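You operate a simulated robot arm through the tools that you are given. There is no shell and no other tool.

The job below is to be done with a simulated robot arm. You get a single attempt, and the scene is never put back.

JOB
Tip the crumbs into the cake tin and tamp them into a flat base.
Fine: green jug and blue tamper go back; the clip stays shut. Set down upright: green jug, blue tamper.

It is judged by the outcome, as a careful person would: the job done as asked, and still so three seconds after it is handed in. It fails if anything else is knocked over, pushed out of place, dropped, spilled or broken.

ROBOT AND FRAMES
A 7-joint arm with a two-finger parallel gripper, fixed in place. Base frame: the origin is at the foot of the arm, x ahead of it, y to its left, z up; the work surface is at about z = 0.92. Lengths are in m, angles in degrees, forces in N, time in s.
With the tool pointing down near the work surface it reaches from about 0.38 to 0.88 m from the base axis. Its first joint turns from -166.0 to 166.0 degrees. Payload 3.43 kg.
The tool frame sits at the grasp point between the pads (the TCP): z along the fingers, y along the line on which they close. The tips reach 0.034 m beyond it. Largest opening 0.128 m; finger width 0.024, thickness 0.012; the body of the gripper, 0.048 by 0.13 m, starts 0.096 m behind the TCP.
Orientation is that of the tool frame in the base frame, as a unit quaternion [w, x, y, z]. With the fingers straight down and closing along the base's y, the tool's x points along the base's -x, its y along +y and its z along -z.

CONTROLS
- The arm moves only by the tool move_arm. Its argument "increments" is a list of rows, each a list of 7 numbers: the closure, from 0 (fully open) to 1 (shut), then the shift along the base's x, y, z in m, then the turn, a rotation vector about the base's x, y, z in degrees. In form: [[grip, x, y, z, wx, wy, wz], ...]. A call has 1 to 20 rows; each row is the pose to reach, as a shift and turn from the pose commanded when the call began. Rows are played at 5 a second. More than 0.05 m and 8.6 degrees between two rows, or a gripper value outside its range, and nothing of the call is played. A pose out of reach is approached as far as the arm can. The call stops where the force on the tool passes 40 N (or 10 N more than at its start, if that is more) or the arm is blocked; 0.2 s more then pass. The fingers move at their own pace (about 0.153 m/s each) and stop on an object; they squeeze with about 35 N. The grip force told is the motor's: it shows also when the fingers shut on nothing. Time passes only in rows, and 0.2 s behind the last, so rows that repeat a pose let the fingers close. The reply holds the time, the measured pose of the TCP, the force on the tool along the base axes, the opening and the grip force, in the units named above and with some noise, with the torque about the TCP (base axes, N m) and any sound that the robot's microphone picked up, and new pictures: "views" is both (left out), scene, wrist or none.
- Cameras (640 x 400 px; columns grow to the right, rows downward): "scene" is fixed at [0.3894, 0.6451, 1.5314]; the picture's right is [-0.88, -0.48, 0.00], its down [-0.27, 0.50, -0.82] and it looks along [0.39, -0.72, -0.57] (base axes); focal length 322 px, centre (320, 200). "wrist" rides on the gripper at [0.076, -0.011, -0.16] in the tool frame; the picture's right is [0.15, 0.99, 0.00], its down [-0.88, 0.13, -0.46] and it looks along [-0.45, 0.07, 0.89] (tool axes); focal length 234 px, centre (320, 200). There is no depth. A picture from a camera that has moved, and an enlarged one, comes with that camera's place and axes in the base frame and with its lens. The place of the scene camera against the robot may be out by one fixed shift of up to 0.025 m in any direction.
- close_up(camera, box): a new picture of the part [left, top, right, bottom] of that camera's present view, enlarged. The clock stands still meanwhile.
- hand_in(): hands the job in; it is judged then, once.

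Places have to be worked out from the pictures, the camera data and where the tool is seen. Open the gripper and draw the arm clear of the work before you hand the job in, unless the task says otherwise.

The tools are called as a command line: name --pt "numbers of a row" for each row, then --argument value for the rest, lists and objects as JSON in quotes. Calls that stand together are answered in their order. move_arm: Moves the arm, as the interface text tells. Its arguments: {"type":"object","properties":{"increments":{"type":"array","items":{"type":"array","items":{"type":"number"}}},"views":{"type":"string","enum":["both","scene","wrist","none"]}},"required":["increments"]} The other tools are called the same way: close_up (camera, box) takes an enlarged picture of a part of a camera's view; hand_in () hands the job in.

At the start:

```text
clock: 0.0
tcp_pos: [0.5511, 0.081, 1.2265]
tool_rot: [0.0, 0.001, 1.0, -0.001]
ft_force: [0.1, 0.5, -0.5]
torque: [0.01, -0.01, -0.01]
width: 0.1279
grasp_force: 0.0
```

scene: 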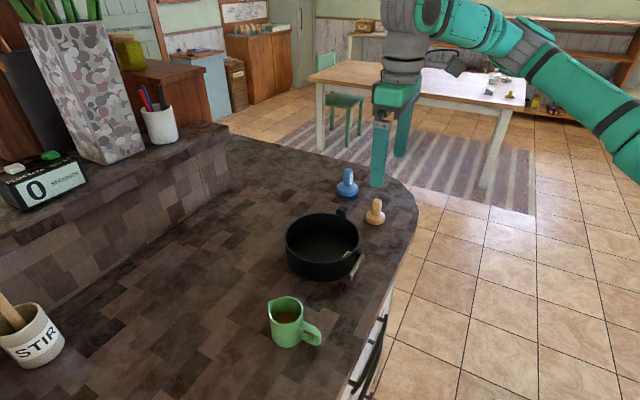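
wrist: 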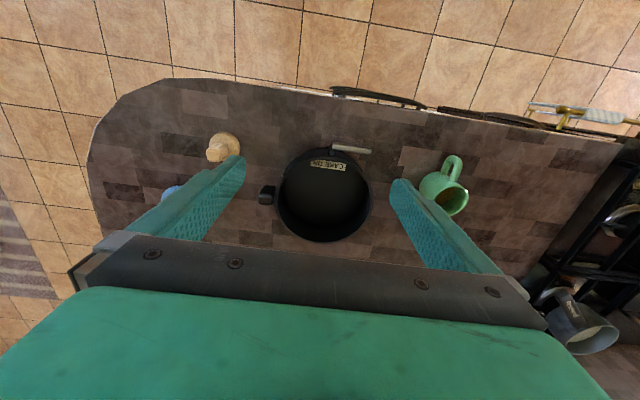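

The pictures show a black cake tin between a green jug (with crumbs) and two tampers (blue and natural). I take enlarged pictures first to work out shapes and places.

close_up --camera "scene" --box '[240, 150, 440, 370]'

close_up --camera "wrist" --box '[80, 70, 500, 270]'

close_up --camera "scene" --box '[250, 280, 350, 360]'

close_up --camera "scene" --box '[320, 155, 400, 235]'

```text
1.82 times, centred on (340, 260) of scene
camera zoom: at [0.3894, 0.6451, 1.5314], right [-0.88, -0.48, 0.0], down [-0.27, 0.5, -0.82], along [0.39, -0.72, -0.57], focal length 585 px, centre (284, 91)
```

zoom: 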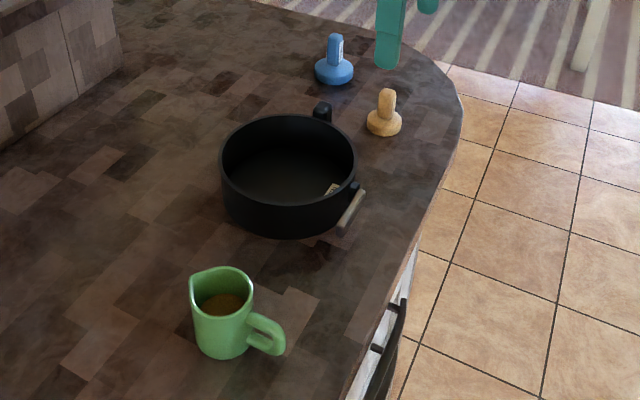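

```text
1.52 times, centred on (290, 170) of wrist
camera zoom: at [0.4756, 0.0712, 1.3862], right [-0.14, 0.99, 0.0], down [0.88, 0.13, 0.46], along [0.45, 0.07, -0.89], focal length 357 px, centre (366, 246)
```

zoom: 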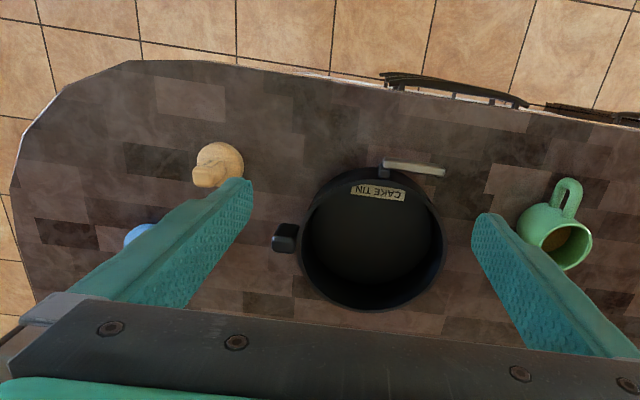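

```text
5.00 times, centred on (300, 320) of scene
camera zoom: at [0.3894, 0.6451, 1.5314], right [-0.88, -0.48, 0.0], down [-0.27, 0.5, -0.82], along [0.39, -0.72, -0.57], focal length 1610 px, centre (420, -400)
```

zoom: 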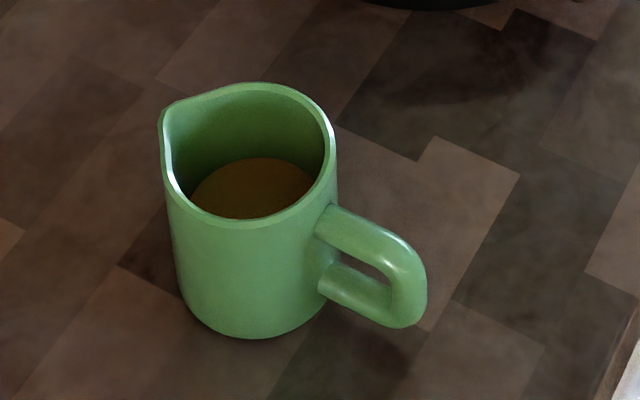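

```text
5.00 times, centred on (360, 195) of scene
camera zoom: at [0.3894, 0.6451, 1.5314], right [-0.88, -0.48, 0.0], down [-0.27, 0.5, -0.82], along [0.39, -0.72, -0.57], focal length 1610 px, centre (120, 225)
```

zoom: 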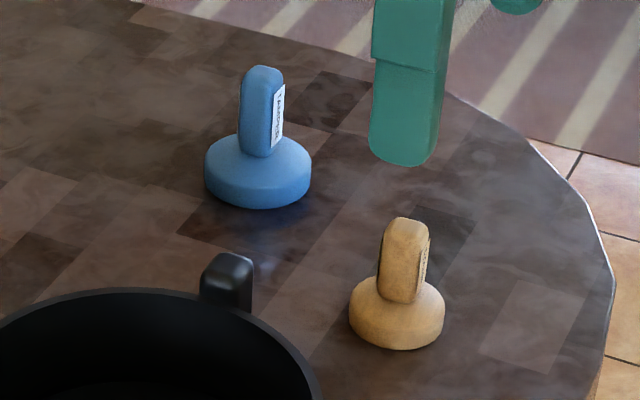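

From both cameras I judge the tin centre near (0.66, 0.11), radius about 0.09, the jug near (0.63, 0.34) with its handle toward -x, and the blue tamper near (0.75, -0.21). I move the arm high over the jug's side for a second viewpoint to refine these.

move_arm --pt "0 0 0.045 -0.01 0 0 0" --pt "0 0 0.09 -0.02 0 0 0" --pt "0 0 0.135 -0.03 0 0 0" --pt "0 0 0.18 -0.04 0 0 0" --pt "0 0 0.22 -0.06 0 0 0" --pt "0 0 0.25 -0.08 0 0 0" --pt "0 0 0.25 -0.08 0 0 0" --views "both"

```text
clock: 1.6
tcp_pos: [0.5502, 0.3307, 1.1435]
tool_rot: [0.0, 0.001, 1.0, 0.0]
ft_force: [0.2, 0.4, -0.2]
torque: [0.0, -0.01, -0.02]
width: 0.1281
grasp_force: 0.0
camera wrist: at [0.475, 0.32, 1.3052], right [-0.14, 0.99, 0.0], down [0.88, 0.13, 0.46], along [0.45, 0.07, -0.89], focal length 234 px, centre (320, 200)
```

scene: 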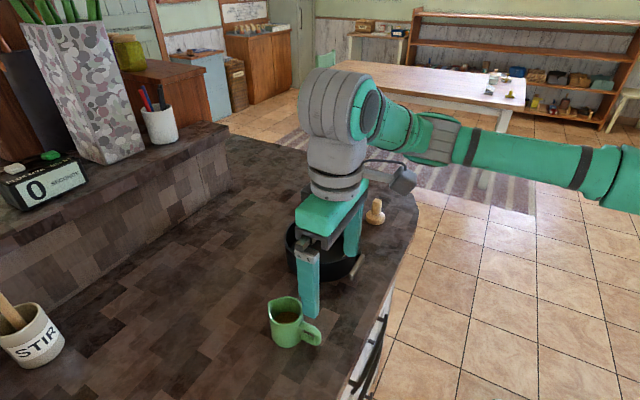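
wrist: 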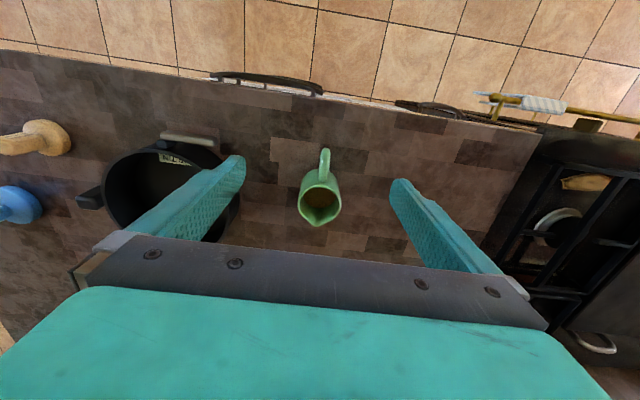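

The jug is now near the middle of the wrist view with its handle toward the base and its spout away from it. I enlarge it to measure its mouth, handle and size.

close_up --camera "wrist" --box '[270, 130, 370, 240]'

close_up --camera "wrist" --box '[0, 100, 250, 250]'

```text
3.64 times, centred on (320, 185) of wrist
camera zoom: at [0.475, 0.32, 1.3052], right [-0.14, 0.99, 0.0], down [0.88, 0.13, 0.46], along [0.45, 0.07, -0.89], focal length 852 px, centre (320, 254)
```

zoom: 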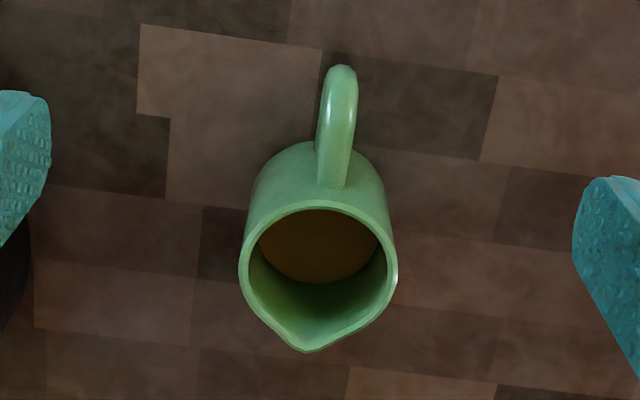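

```text
2.56 times, centred on (125, 175) of wrist
camera zoom: at [0.475, 0.32, 1.3052], right [-0.14, 0.99, 0.0], down [0.88, 0.13, 0.46], along [0.45, 0.07, -0.89], focal length 600 px, centre (819, 264)
```

zoom: 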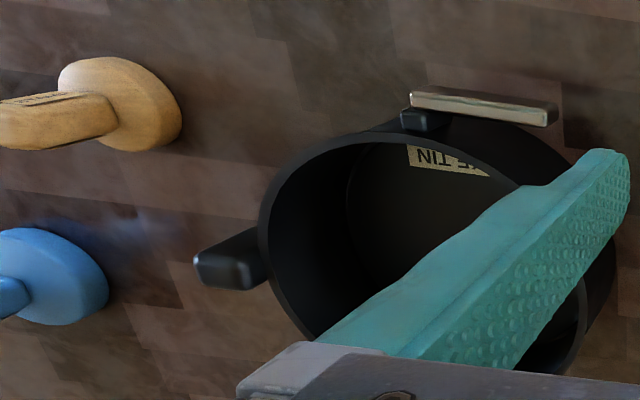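

The jug's rim centre works out at about (0.637, 0.344, 1.00), diameter 0.064, height 0.08, spout toward +x, handle reaching x≈0.563. I test in free air whether the arm can pitch the fingers forward by 60°, so that the jug can later be rolled sideways over the tin.

move_arm --pt "0 -0.005 0.003 0 0 -8.5 0" --pt "0 -0.01 0.006 0 0 -17 0" --pt "0 -0.015 0.009 0 0 -25.5 0" --pt "0 -0.02 0.013 0 0 -34 0" --pt "0 -0.02 0.013 0 0 -42.5 0" --pt "0 -0.02 0.013 0 0 -51 0" --pt "0 -0.02 0.013 0 0 -59.5 0" --pt "0 -0.02 0.013 0 0 -60 0" --views "both"

```text
clock: 3.4
tcp_pos: [0.5305, 0.3455, 1.1472]
tool_rot: [0.501, 0.0, 0.866, 0.001]
ft_force: [0.0, 0.5, -0.4]
torque: [-0.03, 0.01, 0.02]
width: 0.128
grasp_force: 0.0
camera wrist: at [0.3549, 0.3341, 1.1607], right [-0.07, 0.99, -0.12], down [0.04, 0.13, 0.99], along [1.0, 0.07, -0.05], focal length 234 px, centre (320, 200)
```

scene: 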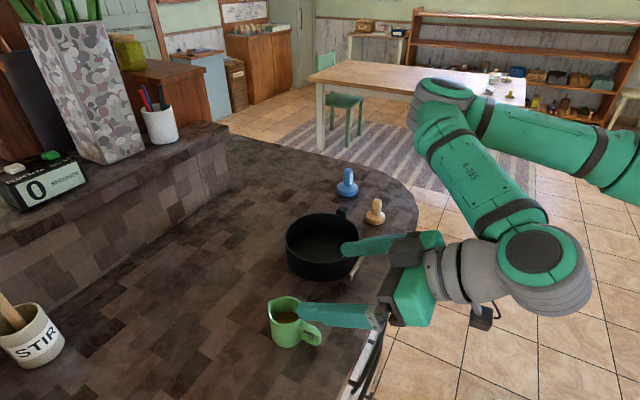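
wrist: 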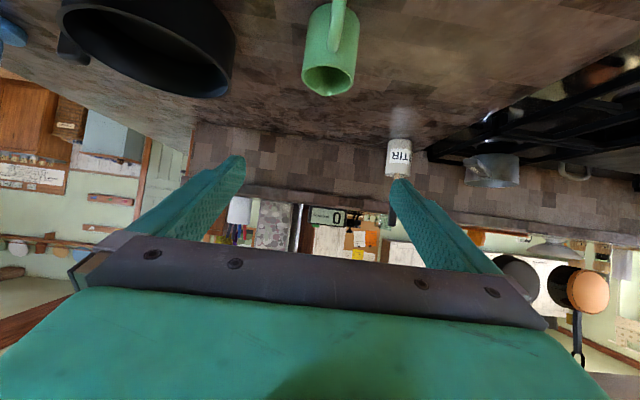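

The 60° pitch is reached with the wrist clear of the counter. Next I rehearse, empty, the pour pose above the tin: shift over it at z≈1.14 and roll about base x toward -y to see how far the arm can go.

move_arm --pt "0 0.028 -0.04 0 0 0 0" --pt "0 0.056 -0.08 0 0 0 0" --pt "0 0.084 -0.12 0 0 0 0" --pt "0 0.112 -0.16 0 0 0 0" --pt "0 0.14 -0.2 0 0 0 0" --pt "0 0.14 -0.2 0 8.5 0 0" --pt "0 0.14 -0.2 0 17 0 0" --pt "0 0.14 -0.2 0 25.5 0 0" --pt "0 0.14 -0.2 0 34 0 0" --pt "0 0.14 -0.2 0 42.5 0 0" --pt "0 0.14 -0.2 0 51 0 0" --pt "0 0.14 -0.2 0 59.5 0 0" --pt "0 0.14 -0.2 0 68 0 0" --pt "0 0.14 -0.2 0 76.5 0 0" --pt "0 0.14 -0.2 0 85 0 0" --pt "0 0.14 -0.2 0 93.5 0 0" --pt "0 0.14 -0.2 0 102 0 0" --pt "0 0.14 -0.2 0 110.5 0 0" --pt "0 0.14 -0.2 0 119 0 0" --pt "0 0.14 -0.2 0 127 0 0" --views "both"

```text
clock: 7.6
tcp_pos: [0.6715, 0.1453, 1.1464]
tool_rot: [0.222, 0.447, 0.385, 0.776]
ft_force: [-0.1, -0.2, -0.4]
torque: [-0.01, -0.01, 0.01]
width: 0.1279
grasp_force: 0.0
camera wrist: at [0.4955, 0.1412, 1.1292], right [-0.07, -0.5, 0.86], down [0.05, -0.87, -0.5], along [1.0, 0.0, 0.09], focal length 234 px, centre (320, 200)
```

scene: 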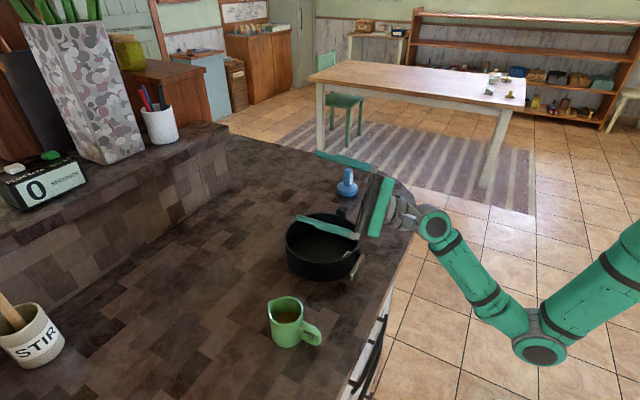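
wrist: 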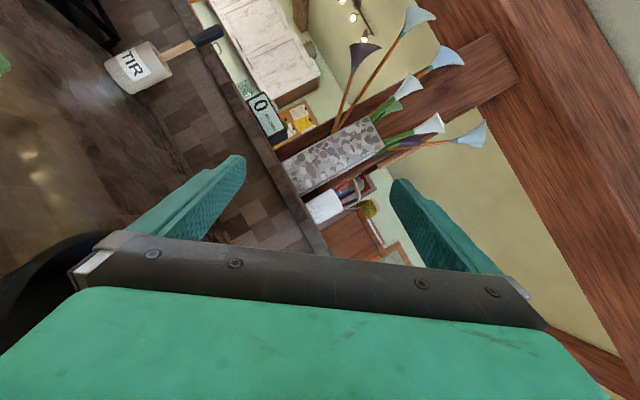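

The roll of 127° is reached freely. I check whether a further 20° is available for complete emptying.

move_arm --pt "0 0 0 0 8 0 0" --pt "0 0 0 0 16 0 0" --pt "0 0 0 0 23 0 0" --pt "0 0 0 0 23 0 0" --views "scene"

```text
clock: 8.6
tcp_pos: [0.6698, 0.1464, 1.1465]
tool_rot: [0.129, 0.483, 0.223, 0.837]
ft_force: [0.5, -0.2, 0.1]
torque: [0.02, 0.01, 0.02]
width: 0.1278
grasp_force: 0.0
```

scene: 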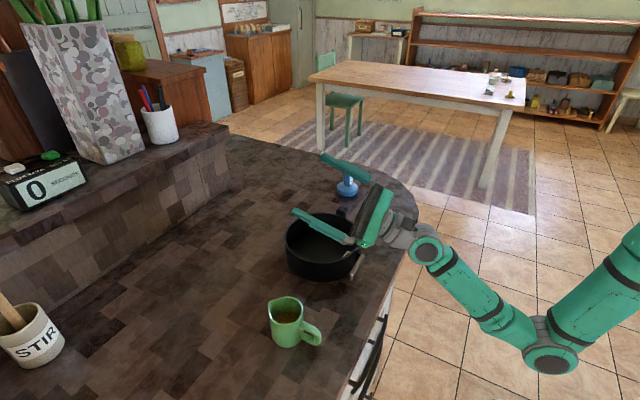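

150° is available. I unroll and go back to behind the jug at safe height, ready for the grasp.

move_arm --pt "0 0 0 0 -8.4 0 0" --pt "0 0 0 0 -16.8 0 0" --pt "0 0 0 0 -25.2 0 0" --pt "0 0 0 0 -33.6 0 0" --pt "0 0 0 0 -42 0 0" --pt "0 0 0 0 -50.4 0 0" --pt "0 0 0 0 -58.8 0 0" --pt "0 0 0 0 -67.2 0 0" --pt "0 0 0 0 -75.6 0 0" --pt "0 0 0 0 -84 0 0" --pt "0 0 0 0 -92.4 0 0" --pt "0 0 0 0 -100.8 0 0" --pt "0 -0.02 0.03 0 -109.2 0 0" --pt "0 -0.045 0.07 0 -117.6 0 0" --pt "0 -0.07 0.11 0 -126 0 0" --pt "0 -0.1 0.15 0 -134.4 0 0" --pt "0 -0.125 0.18 0 -142.8 0 0" --pt "0 -0.139 0.199 0 -150 0 0" --pt "0 -0.139 0.199 -0.04 -150 0 0" --pt "0 -0.139 0.199 -0.04 -150 0 0" --views "both"

```text
clock: 12.8
tcp_pos: [0.5337, 0.3422, 1.1049]
tool_rot: [0.5, 0.0, 0.866, 0.001]
ft_force: [0.0, 0.2, 0.5]
torque: [-0.01, -0.03, -0.01]
width: 0.1281
grasp_force: 0.1
camera wrist: at [0.3578, 0.3318, 1.1193], right [-0.07, 0.99, -0.13], down [0.05, 0.13, 0.99], along [1.0, 0.07, -0.05], focal length 234 px, centre (320, 200)
```

scene: 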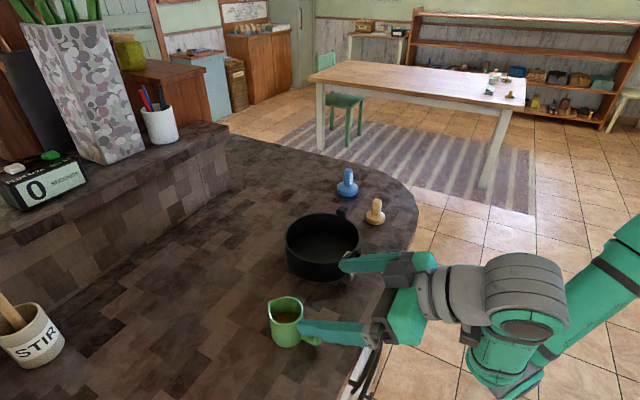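
wrist: 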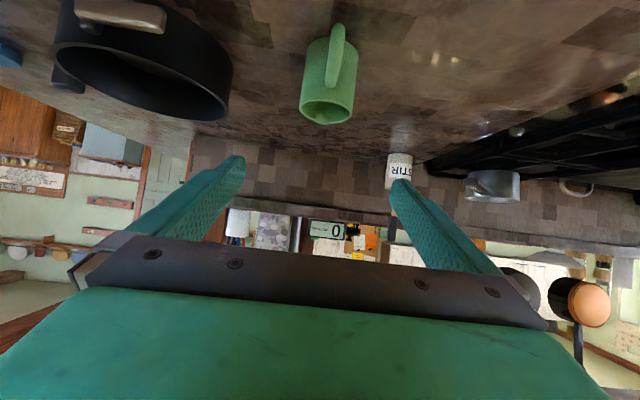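

The arm came back with its elbow swung out toward +y; I look closely at that side before going lower.

close_up --camera "scene" --box '[250, 180, 640, 400]'

close_up --camera "wrist" --box '[0, 0, 420, 200]'

```text
1.64 times, centred on (445, 290) of scene
camera zoom: at [0.3894, 0.6451, 1.5314], right [-0.88, -0.48, 0.0], down [-0.27, 0.5, -0.82], along [0.39, -0.72, -0.57], focal length 528 px, centre (115, 52)
```

zoom: 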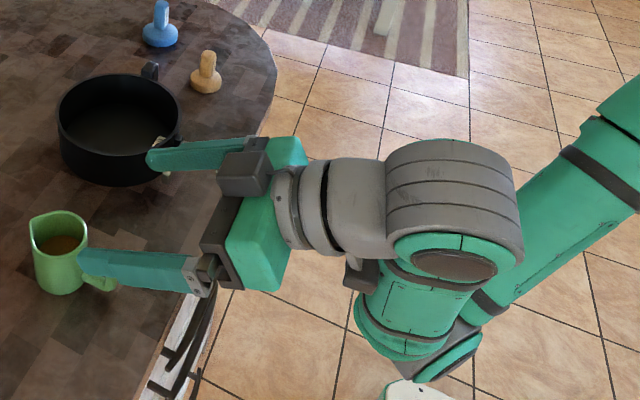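

```text
1.52 times, centred on (210, 100) of wrist
camera zoom: at [0.3578, 0.3318, 1.1193], right [-0.07, 0.99, -0.13], down [0.05, 0.13, 0.99], along [1.0, 0.07, -0.05], focal length 357 px, centre (488, 352)
```

zoom: 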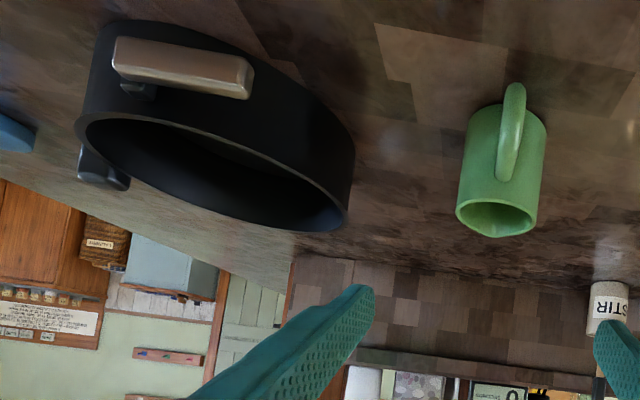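

The forearm now hangs low in front of the drawers, which would be risky near the counter edge. I raise the arm and un-pitch to the fingers-down pose to see whether the elbow comes back up.

move_arm --pt "0 0 0 0.04 0 0 0" --pt "0 0 0 0.08 0 0 0" --pt "0 0 0 0.12 0 8 0" --pt "0 0 0 0.14 0 16 0" --pt "0 0 0 0.14 0 24 0" --pt "0 0 0 0.14 0 32 0" --pt "0 0 0 0.14 0 40 0" --pt "0 0 0 0.14 0 48 0" --pt "0 0 0 0.14 0 56 0" --pt "0 0 0 0.14 0 60 0" --pt "0 0 0 0.14 0 60 0" --views "scene"

```text
clock: 15.2
tcp_pos: [0.5315, 0.3437, 1.2461]
tool_rot: [-0.001, 0.001, 1.0, 0.0]
ft_force: [0.2, -0.2, -0.4]
torque: [-0.02, 0.01, 0.01]
width: 0.128
grasp_force: 0.0
```

scene: 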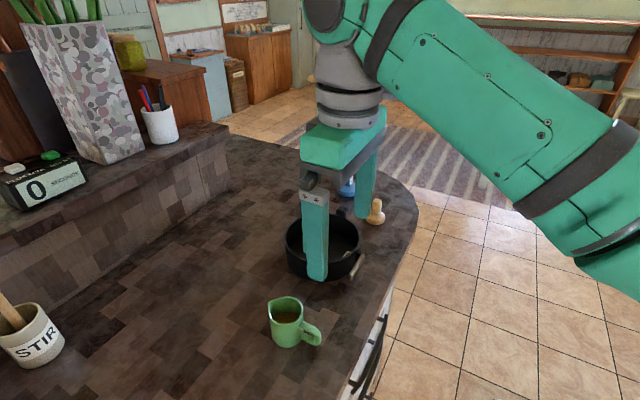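

The elbow stays out on the +y side. I estimate it sits near (0.2, 0.2, 0.9) in the pitched pose, well away from the counter edge at x≈0.49, so I re-pitch and descend in small steps while watching clearances.

move_arm --pt "0 0 0 0 0 -8 0" --pt "0 0 0 0 0 -16 0" --pt "0 0 0 0 0 -24 0" --pt "0 0 0 0 0 -32 0" --pt "0 0 0 -0.03 0 -40 0" --pt "0 0 0 -0.06 0 -48 0" --pt "0 0 0 -0.1 0 -56 0" --pt "0 0 0 -0.14 0 -60 0" --pt "0 0 0 -0.18 0 -60 0" --pt "0 0 0 -0.215 0 -60 0" --pt "0 0 0 -0.215 0 -60 0" --views "both"

```text
clock: 17.6
tcp_pos: [0.5327, 0.3443, 1.0304]
tool_rot: [0.5, 0.0, 0.866, 0.001]
ft_force: [-0.2, -0.2, -0.6]
torque: [-0.01, -0.03, 0.02]
width: 0.128
grasp_force: 0.1
camera wrist: at [0.3566, 0.3329, 1.0446], right [-0.07, 0.99, -0.12], down [0.05, 0.13, 0.99], along [1.0, 0.07, -0.05], focal length 234 px, centre (320, 200)
```

scene: 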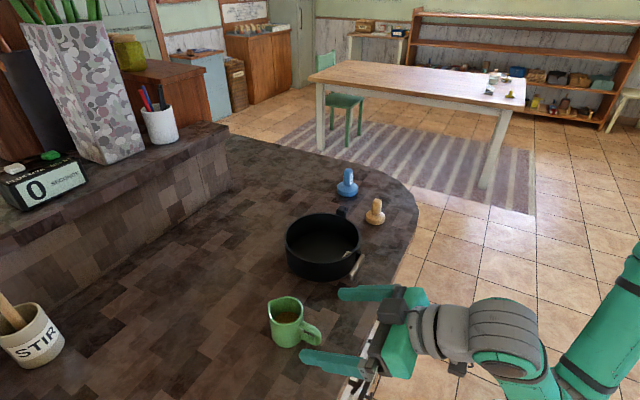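
wrist: 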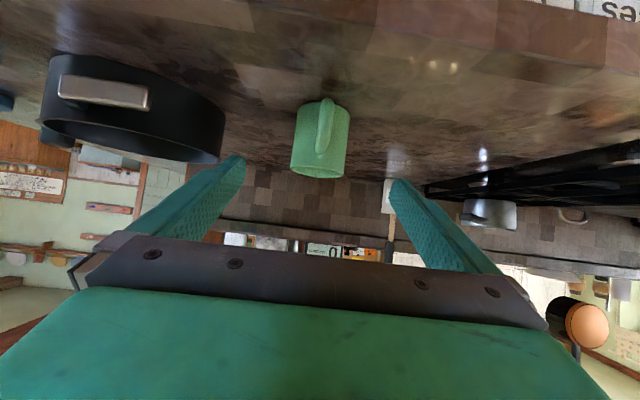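

Clear so far: the fingers straddle the jug's handle line and the wrist is in front of the counter edge. I advance along the finger direction to the jug's middle, (0.637, 0.344, 0.962).

move_arm --pt "0 0.026 0 -0.017 0 0 0" --pt "0 0.052 0 -0.034 0 0 0" --pt "0 0.078 0 -0.05 0 0 0" --pt "0 0.104 0 -0.067 0 0 0" --pt "0 0.104 0 -0.067 0 0 0" --views "both"

```text
clock: 18.8
tcp_pos: [0.6368, 0.3439, 0.9641]
tool_rot: [0.5, 0.001, 0.866, 0.001]
ft_force: [0.1, 0.0, 0.5]
torque: [0.01, -0.01, -0.02]
width: 0.1283
grasp_force: 0.0
camera wrist: at [0.4609, 0.3327, 0.9787], right [-0.07, 0.99, -0.13], down [0.05, 0.13, 0.99], along [1.0, 0.07, -0.05], focal length 234 px, centre (320, 200)
```

scene: 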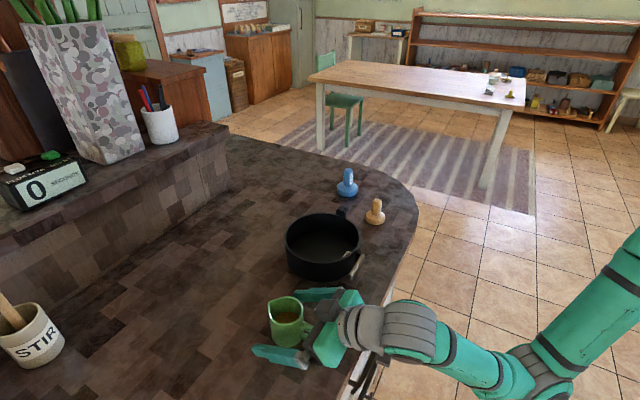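
wrist: 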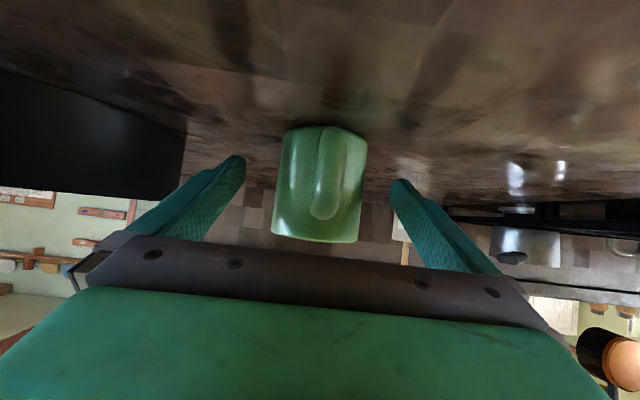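

The jug sits centred between the fingers. I look closely before closing.

close_up --camera "scene" --box '[230, 260, 410, 390]'

close_up --camera "wrist" --box '[180, 100, 460, 280]'

```text
3.08 times, centred on (320, 325) of scene
camera zoom: at [0.3894, 0.6451, 1.5314], right [-0.88, -0.48, 0.0], down [-0.27, 0.5, -0.82], along [0.39, -0.72, -0.57], focal length 991 px, centre (320, -185)
```

zoom: 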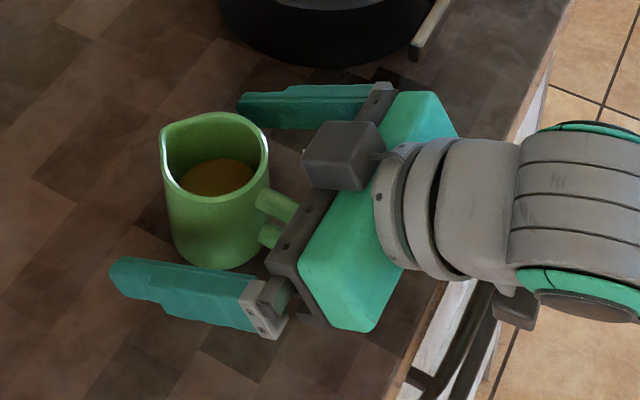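

```text
2.22 times, centred on (320, 190) of wrist
camera zoom: at [0.4609, 0.3327, 0.9787], right [-0.07, 0.99, -0.13], down [0.05, 0.13, 0.99], along [1.0, 0.07, -0.05], focal length 520 px, centre (320, 222)
```

zoom: 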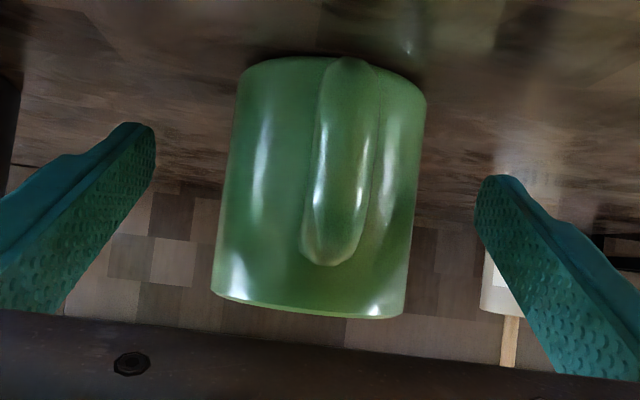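

Clearances are fine. I close on the jug and hold for a second.

move_arm --pt "0.3 0 0 0 0 0 0" --pt "0.4 0 0 0 0 0 0" --pt "0.6 0 0 0 0 0 0" --pt "0.8 0 0 0 0 0 0" --pt "1 0 0 0 0 0 0" --pt "1 0 0 0 0 0 0" --views "both"

```text
clock: 20.2
tcp_pos: [0.6387, 0.3438, 0.9641]
tool_rot: [0.501, 0.001, 0.865, 0.0]
ft_force: [-0.6, 0.5, -0.9]
torque: [-0.04, -0.05, 0.03]
width: 0.0647
grasp_force: 35.0
camera wrist: at [0.4606, 0.3327, 0.9789], right [-0.07, 0.99, -0.13], down [0.05, 0.13, 0.99], along [1.0, 0.07, -0.05], focal length 234 px, centre (320, 200)
```

scene: 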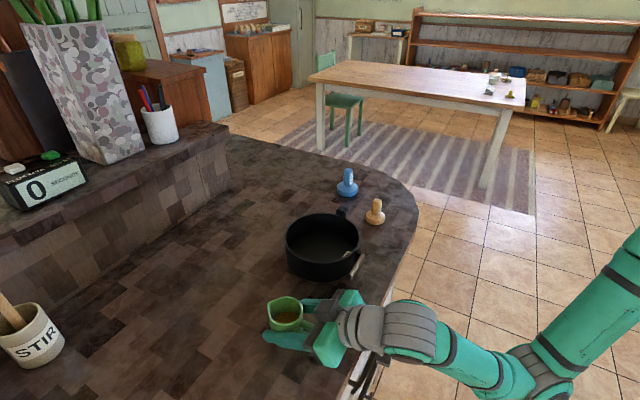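
wrist: 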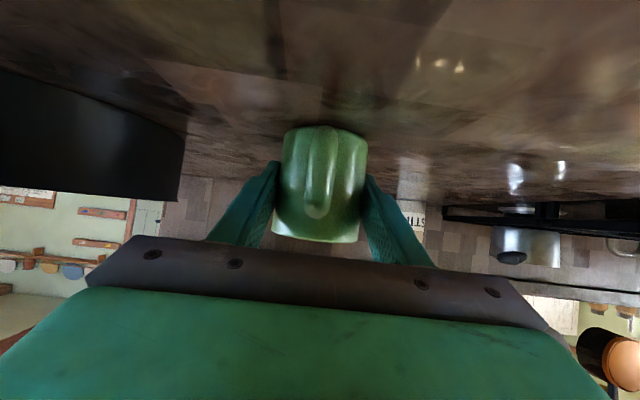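

The jug is held firmly (width 0.0647, 35 N). I lift it straight up gently and check that it stays level and the weight reads sensibly.

move_arm --pt "1 0 0 0.01 0 0 0" --pt "1 0 0 0.03 0 0 0" --pt "1 0 0 0.06 0 0 0" --pt "1 0 0 0.09 0 0 0" --pt "1 0 0 0.12 0 0 0" --pt "1 0 0 0.15 0 0 0" --pt "1 0 0 0.176 0 0 0" --pt "1 0 0 0.176 0 0 0" --views "both"

```text
clock: 22.0
tcp_pos: [0.6347, 0.3446, 1.1399]
tool_rot: [0.5, 0.001, 0.866, 0.0]
ft_force: [-0.4, 0.1, -1.0]
torque: [0.0, -0.02, 0.01]
width: 0.0648
grasp_force: 35.0
camera wrist: at [0.4598, 0.3344, 1.1538], right [-0.07, 0.99, -0.13], down [0.05, 0.13, 0.99], along [1.0, 0.07, -0.05], focal length 234 px, centre (320, 200)
```

scene: 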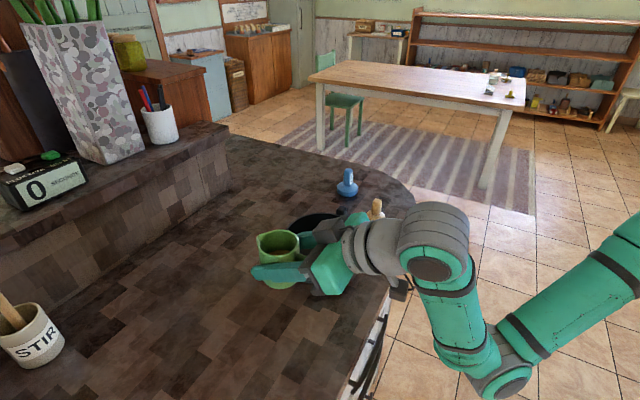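
wrist: 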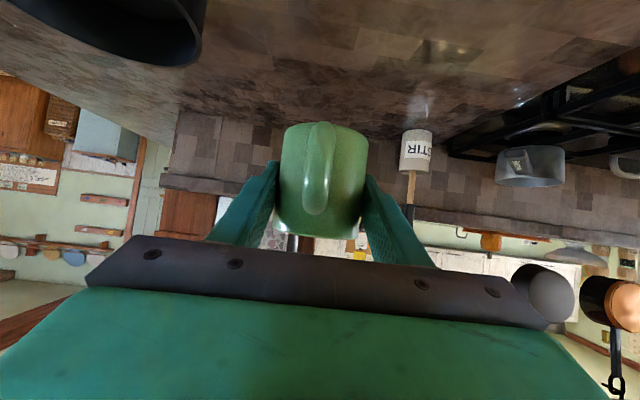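

The jug hangs level. The tin's rim is at about z=0.987 and its centre near (0.67, 0.108); I carry the jug level over to (0.668, 0.148, 1.125) so its -y rim is above the tin's middle.

move_arm --pt "1 0.005 -0.03 0 0 0 0" --pt "1 0.011 -0.065 0 0 0 0" --pt "1 0.017 -0.1 -0.003 0 0 0" --pt "1 0.023 -0.135 -0.008 0 0 0" --pt "1 0.029 -0.17 -0.012 0 0 0" --pt "1 0.033 -0.197 -0.015 0 0 0" --pt "1 0.033 -0.197 -0.015 0 0 0" --views "both"

```text
clock: 23.6
tcp_pos: [0.6702, 0.1465, 1.125]
tool_rot: [0.5, 0.0, 0.866, 0.001]
ft_force: [-0.5, -0.2, -1.0]
torque: [-0.03, -0.02, 0.01]
width: 0.0647
grasp_force: 34.6
camera wrist: at [0.494, 0.1348, 1.1402], right [-0.07, 0.99, -0.13], down [0.05, 0.13, 0.99], along [1.0, 0.07, -0.05], focal length 234 px, centre (320, 200)
```

scene: 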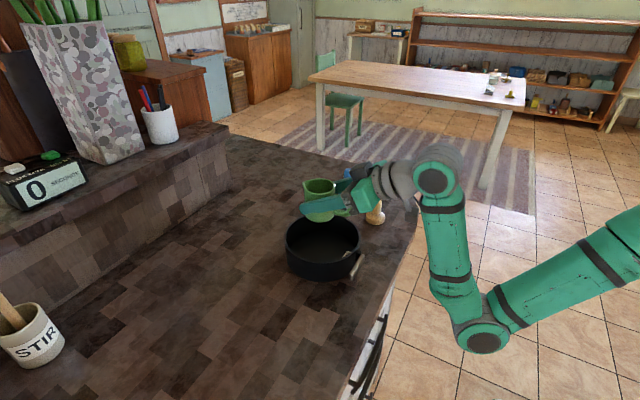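
wrist: 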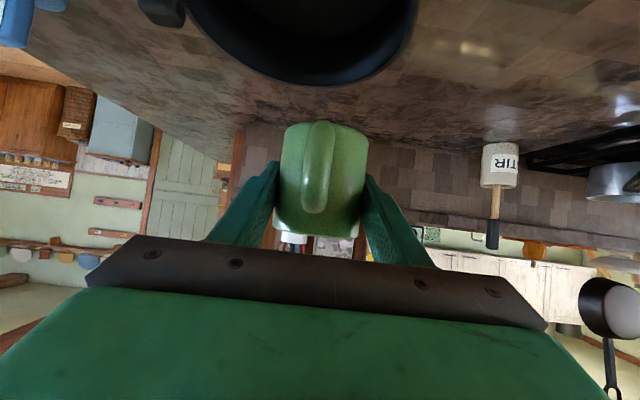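

The jug is level over the tin; refined, the tin centre is about (0.673, 0.110). I begin the roll toward -y to 60°, then pause to look.

move_arm --pt "1 0.001 0 0 7.5 0 0" --pt "1 0.002 0 0 15 0 0" --pt "1 0.003 0 0 22.5 0 0" --pt "1 0.004 0 0 30 0 0" --pt "1 0.005 0 0 37 0 0" --pt "1 0.005 0 0 44 0 0" --pt "1 0.005 0 0 50 0 0" --pt "1 0.005 0 0 55 0 0" --pt "1 0.005 0 0 60 0 0" --pt "1 0.005 0 0 60 0 0" --views "scene"

close_up --camera "scene" --box '[260, 160, 400, 290]'

```text
clock: 25.8
tcp_pos: [0.6741, 0.1472, 1.1258]
tool_rot: [0.433, 0.251, 0.75, 0.433]
ft_force: [-0.2, -0.3, -1.0]
torque: [-0.02, -0.01, -0.01]
width: 0.0647
grasp_force: 35.2
```

scene: 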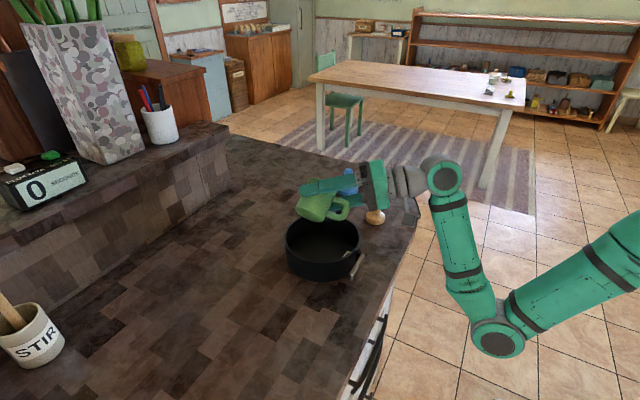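

```text
3.08 times, centred on (330, 225) of scene
camera zoom: at [0.3894, 0.6451, 1.5314], right [-0.88, -0.48, 0.0], down [-0.27, 0.5, -0.82], along [0.39, -0.72, -0.57], focal length 991 px, centre (289, 123)
```

zoom: 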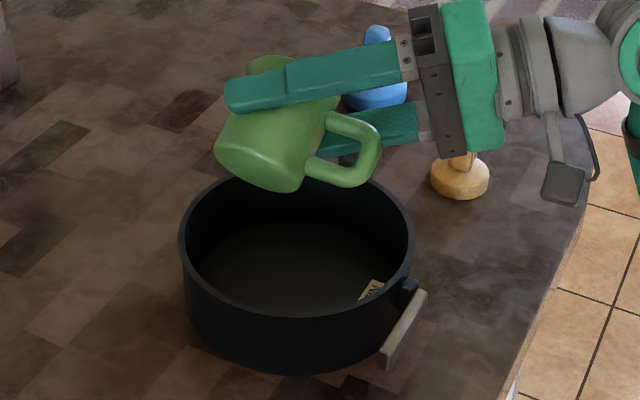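

No crumbs have left yet at 60°. I continue slowly to 95°.

move_arm --pt "1 0 0 0 4 0 0" --pt "1 0 0 0 8 0 0" --pt "1 0 0 0 12 0 0" --pt "1 0 0 0 16 0 0" --pt "1 0 0 0 20 0 0" --pt "1 0 0 0 20 0 0" --views "scene"

close_up --camera "scene" --box '[260, 160, 400, 290]'

```text
clock: 27.2
tcp_pos: [0.6742, 0.1464, 1.127]
tool_rot: [0.383, 0.322, 0.662, 0.558]
ft_force: [-0.2, 0.4, -0.6]
torque: [-0.06, 0.0, 0.0]
width: 0.0646
grasp_force: 35.2
```

scene: 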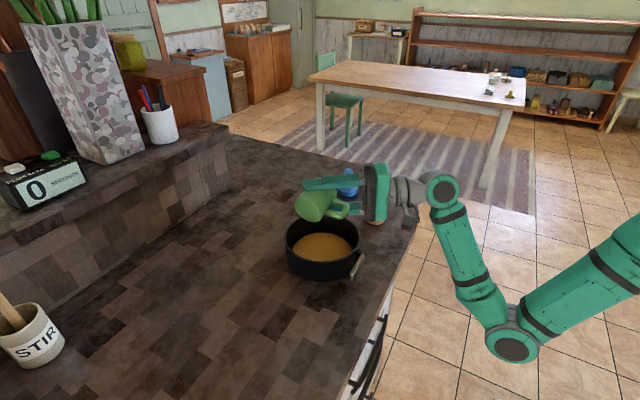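

```text
3.08 times, centred on (330, 225) of scene
camera zoom: at [0.3894, 0.6451, 1.5314], right [-0.88, -0.48, 0.0], down [-0.27, 0.5, -0.82], along [0.39, -0.72, -0.57], focal length 991 px, centre (289, 123)
```

zoom: 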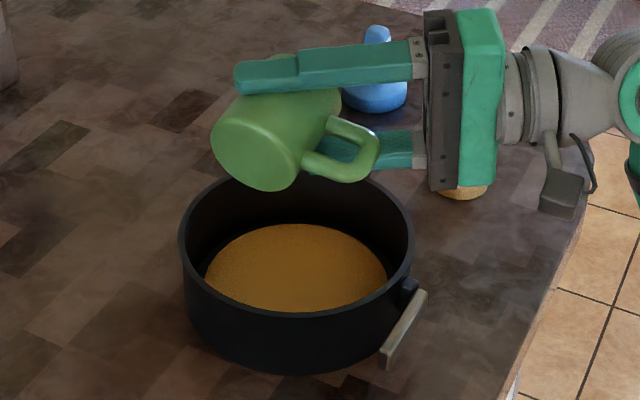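

The crumbs are falling into the tin and already spread across its floor. I tilt on to 130°, shifting slightly toward -y to keep the lip over the middle, to empty the jug fully.

move_arm --pt "1 0 0 0 5 0 0" --pt "1 0 0 0 10 0 0" --pt "1 0 0 0 15 0 0" --pt "1 0 -0.003 0 20 0 0" --pt "1 0 -0.006 0.002 25 0 0" --pt "1 0 -0.01 0.005 30 0 0" --pt "1 0 -0.014 0.008 36 0 0" --pt "1 0 -0.018 0.012 42 0 0" --pt "1 0 -0.02 0.015 48 0 0" --pt "1 0 -0.02 0.015 50 0 0" --pt "1 0 -0.02 0.015 50 0 0" --pt "1 0 -0.02 0.015 50 0 0" --pt "1 0 -0.02 0.015 50 0 0" --views "scene"

close_up --camera "scene" --box '[260, 160, 400, 290]'

```text
clock: 30.0
tcp_pos: [0.6739, 0.1277, 1.1394]
tool_rot: [0.211, 0.454, 0.365, 0.785]
ft_force: [0.6, 0.6, -1.5]
torque: [-0.01, -0.03, 0.02]
width: 0.0645
grasp_force: 34.6
```

scene: 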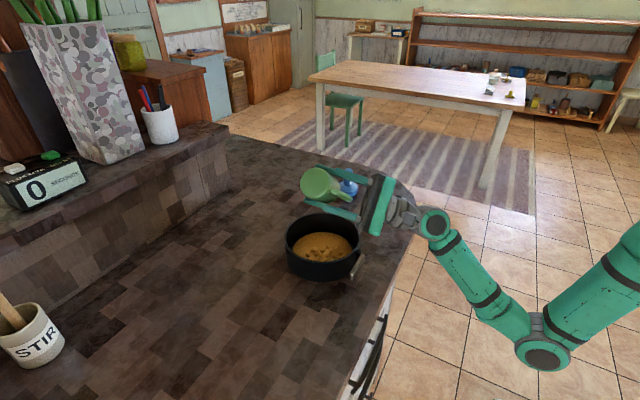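

```text
3.08 times, centred on (330, 225) of scene
camera zoom: at [0.3894, 0.6451, 1.5314], right [-0.88, -0.48, 0.0], down [-0.27, 0.5, -0.82], along [0.39, -0.72, -0.57], focal length 991 px, centre (289, 123)
```

zoom: 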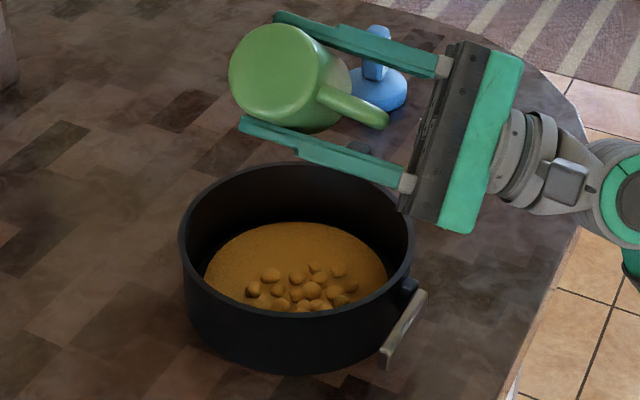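

A layer with loose lumps now lies in the tin, all inside it. I tilt to 148° and hold a second so nothing stays in the jug.

move_arm --pt "1 0 -0.004 0.003 6 0 0" --pt "1 0 -0.008 0.006 12 0 0" --pt "1 0 -0.01 0.008 18 0 0" --pt "1 0 -0.01 0.008 18 0 0" --pt "1 0 -0.01 0.008 18 0 0" --pt "1 0 -0.01 0.008 18 0 0" --pt "1 0 -0.01 0.008 18 0 0" --views "scene"

close_up --camera "scene" --box '[260, 160, 400, 290]'

```text
clock: 31.6
tcp_pos: [0.6741, 0.1165, 1.1482]
tool_rot: [0.137, 0.481, 0.239, 0.832]
ft_force: [-1.3, 0.1, -1.7]
torque: [0.0, -0.02, -0.01]
width: 0.0649
grasp_force: 35.1
```

scene: 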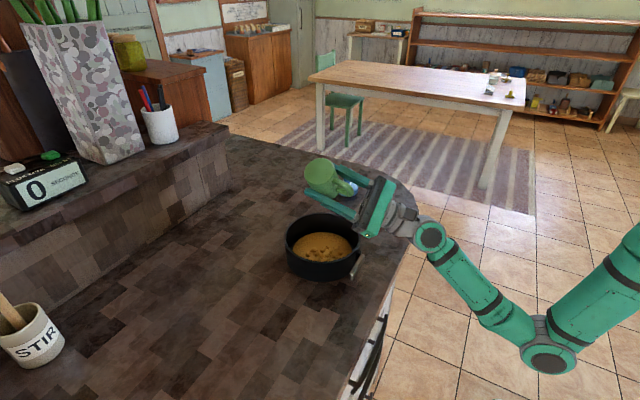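

```text
3.08 times, centred on (330, 225) of scene
camera zoom: at [0.3894, 0.6451, 1.5314], right [-0.88, -0.48, 0.0], down [-0.27, 0.5, -0.82], along [0.39, -0.72, -0.57], focal length 991 px, centre (289, 123)
```

zoom: 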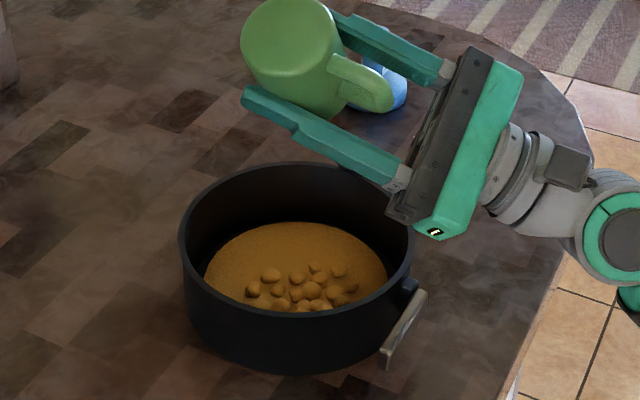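

Nothing more comes out and the picture is unchanged, so the jug is empty. I unroll it to upright in place above the tin.

move_arm --pt "1 0 0 0 -7 0 0" --pt "1 0 0 0 -14 0 0" --pt "1 0 0 0 -22 0 0" --pt "1 0 0 0 -30 0 0" --pt "1 0 0 0 -38 0 0" --pt "1 0 0 0 -46 0 0" --pt "1 0 0 0 -54 0 0" --pt "1 0 0 0 -62 0 0" --pt "1 0 0 0 -70 0 0" --pt "1 0 0 0 -78 0 0" --pt "1 0 0 0 -86 0 0" --pt "1 0 0 0 -94 0 0" --pt "1 0 0 0 -102 0 0" --pt "1 0 0 0 -110 0 0" --pt "1 0 0 0 -118 0 0" --pt "1 0 0 0 -126 0 0" --pt "1 0 0 0 -134 0 0" --pt "1 0 0 0 -141 0 0" --pt "1 0 0 0 -148 0 0" --pt "1 0 0 0 -148 0 0" --views "both"

```text
clock: 35.8
tcp_pos: [0.6746, 0.1177, 1.1492]
tool_rot: [0.5, -0.001, 0.866, 0.0]
ft_force: [-0.4, -0.8, -2.3]
torque: [-0.01, -0.02, 0.01]
width: 0.0646
grasp_force: 34.8
camera wrist: at [0.4982, 0.106, 1.1631], right [-0.07, 0.99, -0.13], down [0.05, 0.13, 0.99], along [1.0, 0.07, -0.05], focal length 234 px, centre (320, 200)
```

scene: 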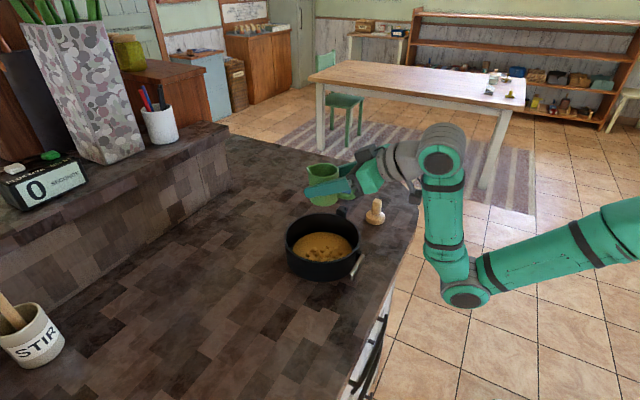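
wrist: 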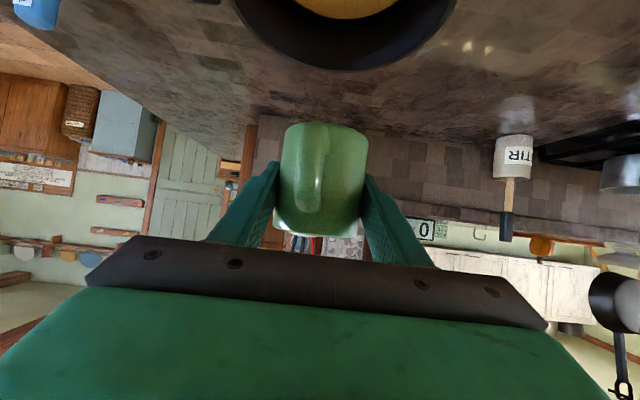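

The jug is upright again. I carry it back above its original spot and lower it to just short of the counter.

move_arm --pt "1 -0.006 0.038 0 0 0 0" --pt "1 -0.013 0.078 0 0 0 0" --pt "1 -0.02 0.118 0 0 0 0" --pt "1 -0.027 0.158 0 0 0 0" --pt "1 -0.033 0.195 0 0 0 0" --pt "1 -0.038 0.227 0 0 0 0" --pt "1 -0.038 0.227 -0.03 0 0 0" --pt "1 -0.038 0.227 -0.065 0 0 0" --pt "1 -0.038 0.227 -0.1 0 0 0" --pt "1 -0.038 0.227 -0.135 0 0 0" --pt "1 -0.038 0.227 -0.16 0 0 0" --pt "1 -0.038 0.227 -0.174 0 0 0" --pt "1 -0.038 0.227 -0.179 0 0 0" --pt "1 -0.038 0.227 -0.179 0 0 0" --views "both"

```text
clock: 38.8
tcp_pos: [0.6374, 0.3453, 0.9686]
tool_rot: [0.5, 0.001, 0.866, 0.0]
ft_force: [0.8, 0.7, -1.5]
torque: [0.02, 0.0, 0.0]
width: 0.0643
grasp_force: 34.7
camera wrist: at [0.4609, 0.3339, 0.9832], right [-0.07, 0.99, -0.13], down [0.05, 0.13, 0.99], along [1.0, 0.07, -0.05], focal length 234 px, centre (320, 200)
```

scene: 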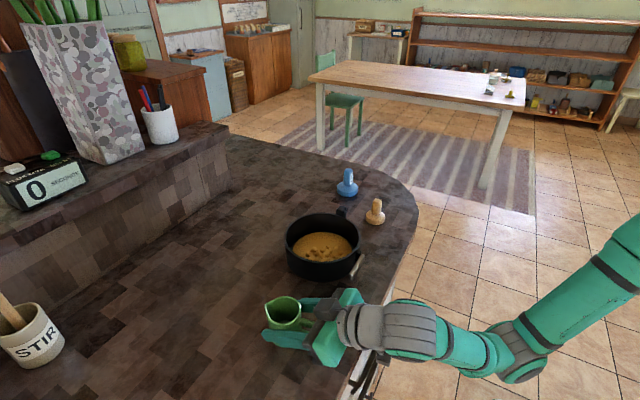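
wrist: 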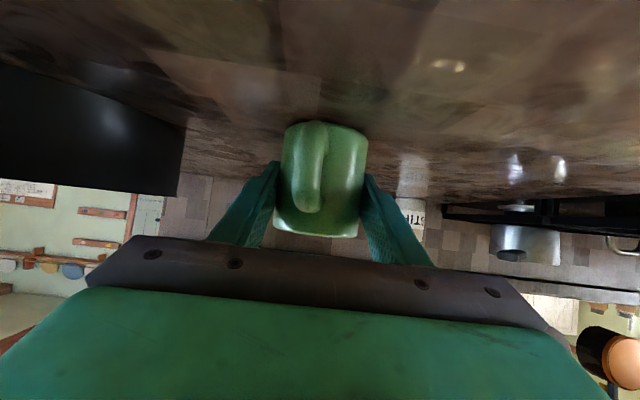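

The jug's handle looks slightly turned compared with before, so I check its attitude closely before setting it down.

close_up --camera "scene" --box '[230, 260, 410, 390]'

close_up --camera "wrist" --box '[180, 100, 460, 280]'

```text
3.08 times, centred on (320, 325) of scene
camera zoom: at [0.3894, 0.6451, 1.5314], right [-0.88, -0.48, 0.0], down [-0.27, 0.5, -0.82], along [0.39, -0.72, -0.57], focal length 991 px, centre (320, -185)
```

zoom: 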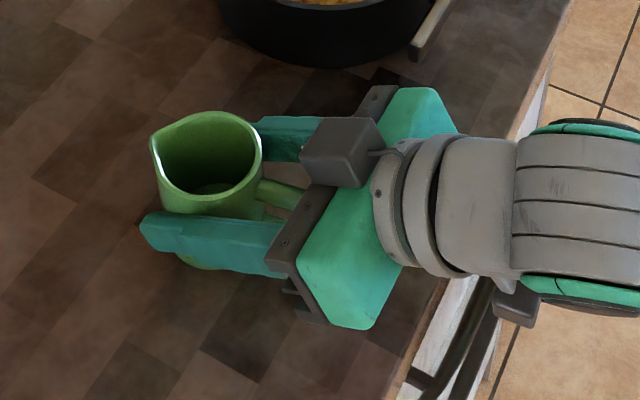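

```text
2.22 times, centred on (320, 190) of wrist
camera zoom: at [0.4609, 0.3339, 0.9832], right [-0.07, 0.99, -0.13], down [0.05, 0.13, 0.99], along [1.0, 0.07, -0.05], focal length 520 px, centre (320, 222)
```

zoom: 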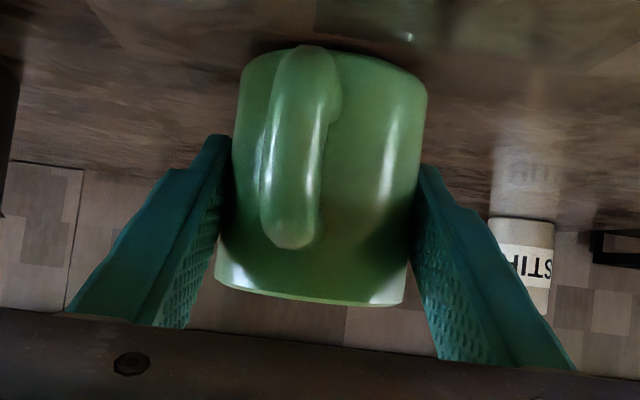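

The jug is upright but has turned about 6° about its own axis in the fingers. I turn the hand back by -6° about z and lower in fine steps until it touches.

move_arm --pt "1 0 0 0.002 0 0 -3" --pt "1 0 0 0.002 0 0 -6" --pt "1 0 0 0 0 0 -6" --pt "1 0 0 -0.0015 0 0 -6" --pt "1 0 0 -0.003 0 0 -6" --pt "1 0 0 -0.003 0 0 -6" --views "wrist"

close_up --camera "wrist" --box '[180, 100, 460, 280]'

```text
clock: 40.2
tcp_pos: [0.6359, 0.3433, 0.9646]
tool_rot: [0.499, 0.046, 0.865, -0.026]
ft_force: [-1.3, 0.4, 4.3]
torque: [-0.03, -0.11, 0.01]
width: 0.0637
grasp_force: 35.3
camera wrist: at [0.46, 0.3518, 0.9797], right [0.03, 0.99, -0.13], down [0.06, 0.12, 0.99], along [1.0, -0.04, -0.06], focal length 234 px, centre (320, 200)
```

wrist: 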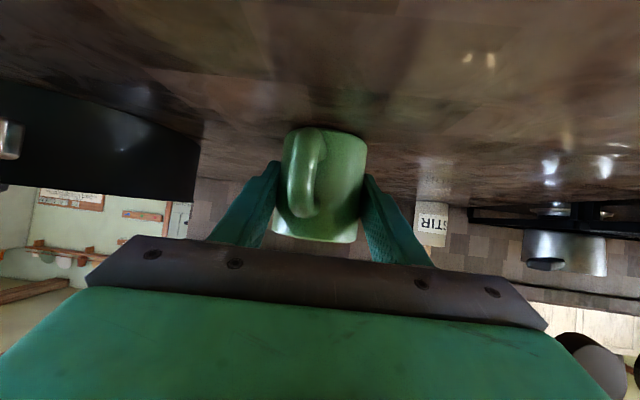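

```text
2.22 times, centred on (320, 190) of wrist
camera zoom: at [0.46, 0.3518, 0.9797], right [0.03, 0.99, -0.13], down [0.06, 0.12, 0.99], along [1.0, -0.04, -0.06], focal length 520 px, centre (320, 222)
```

zoom: 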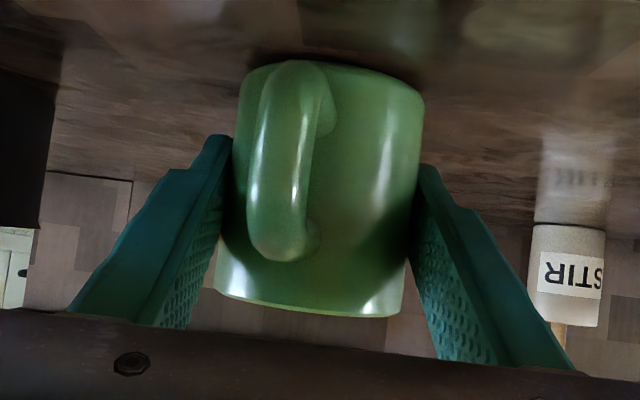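

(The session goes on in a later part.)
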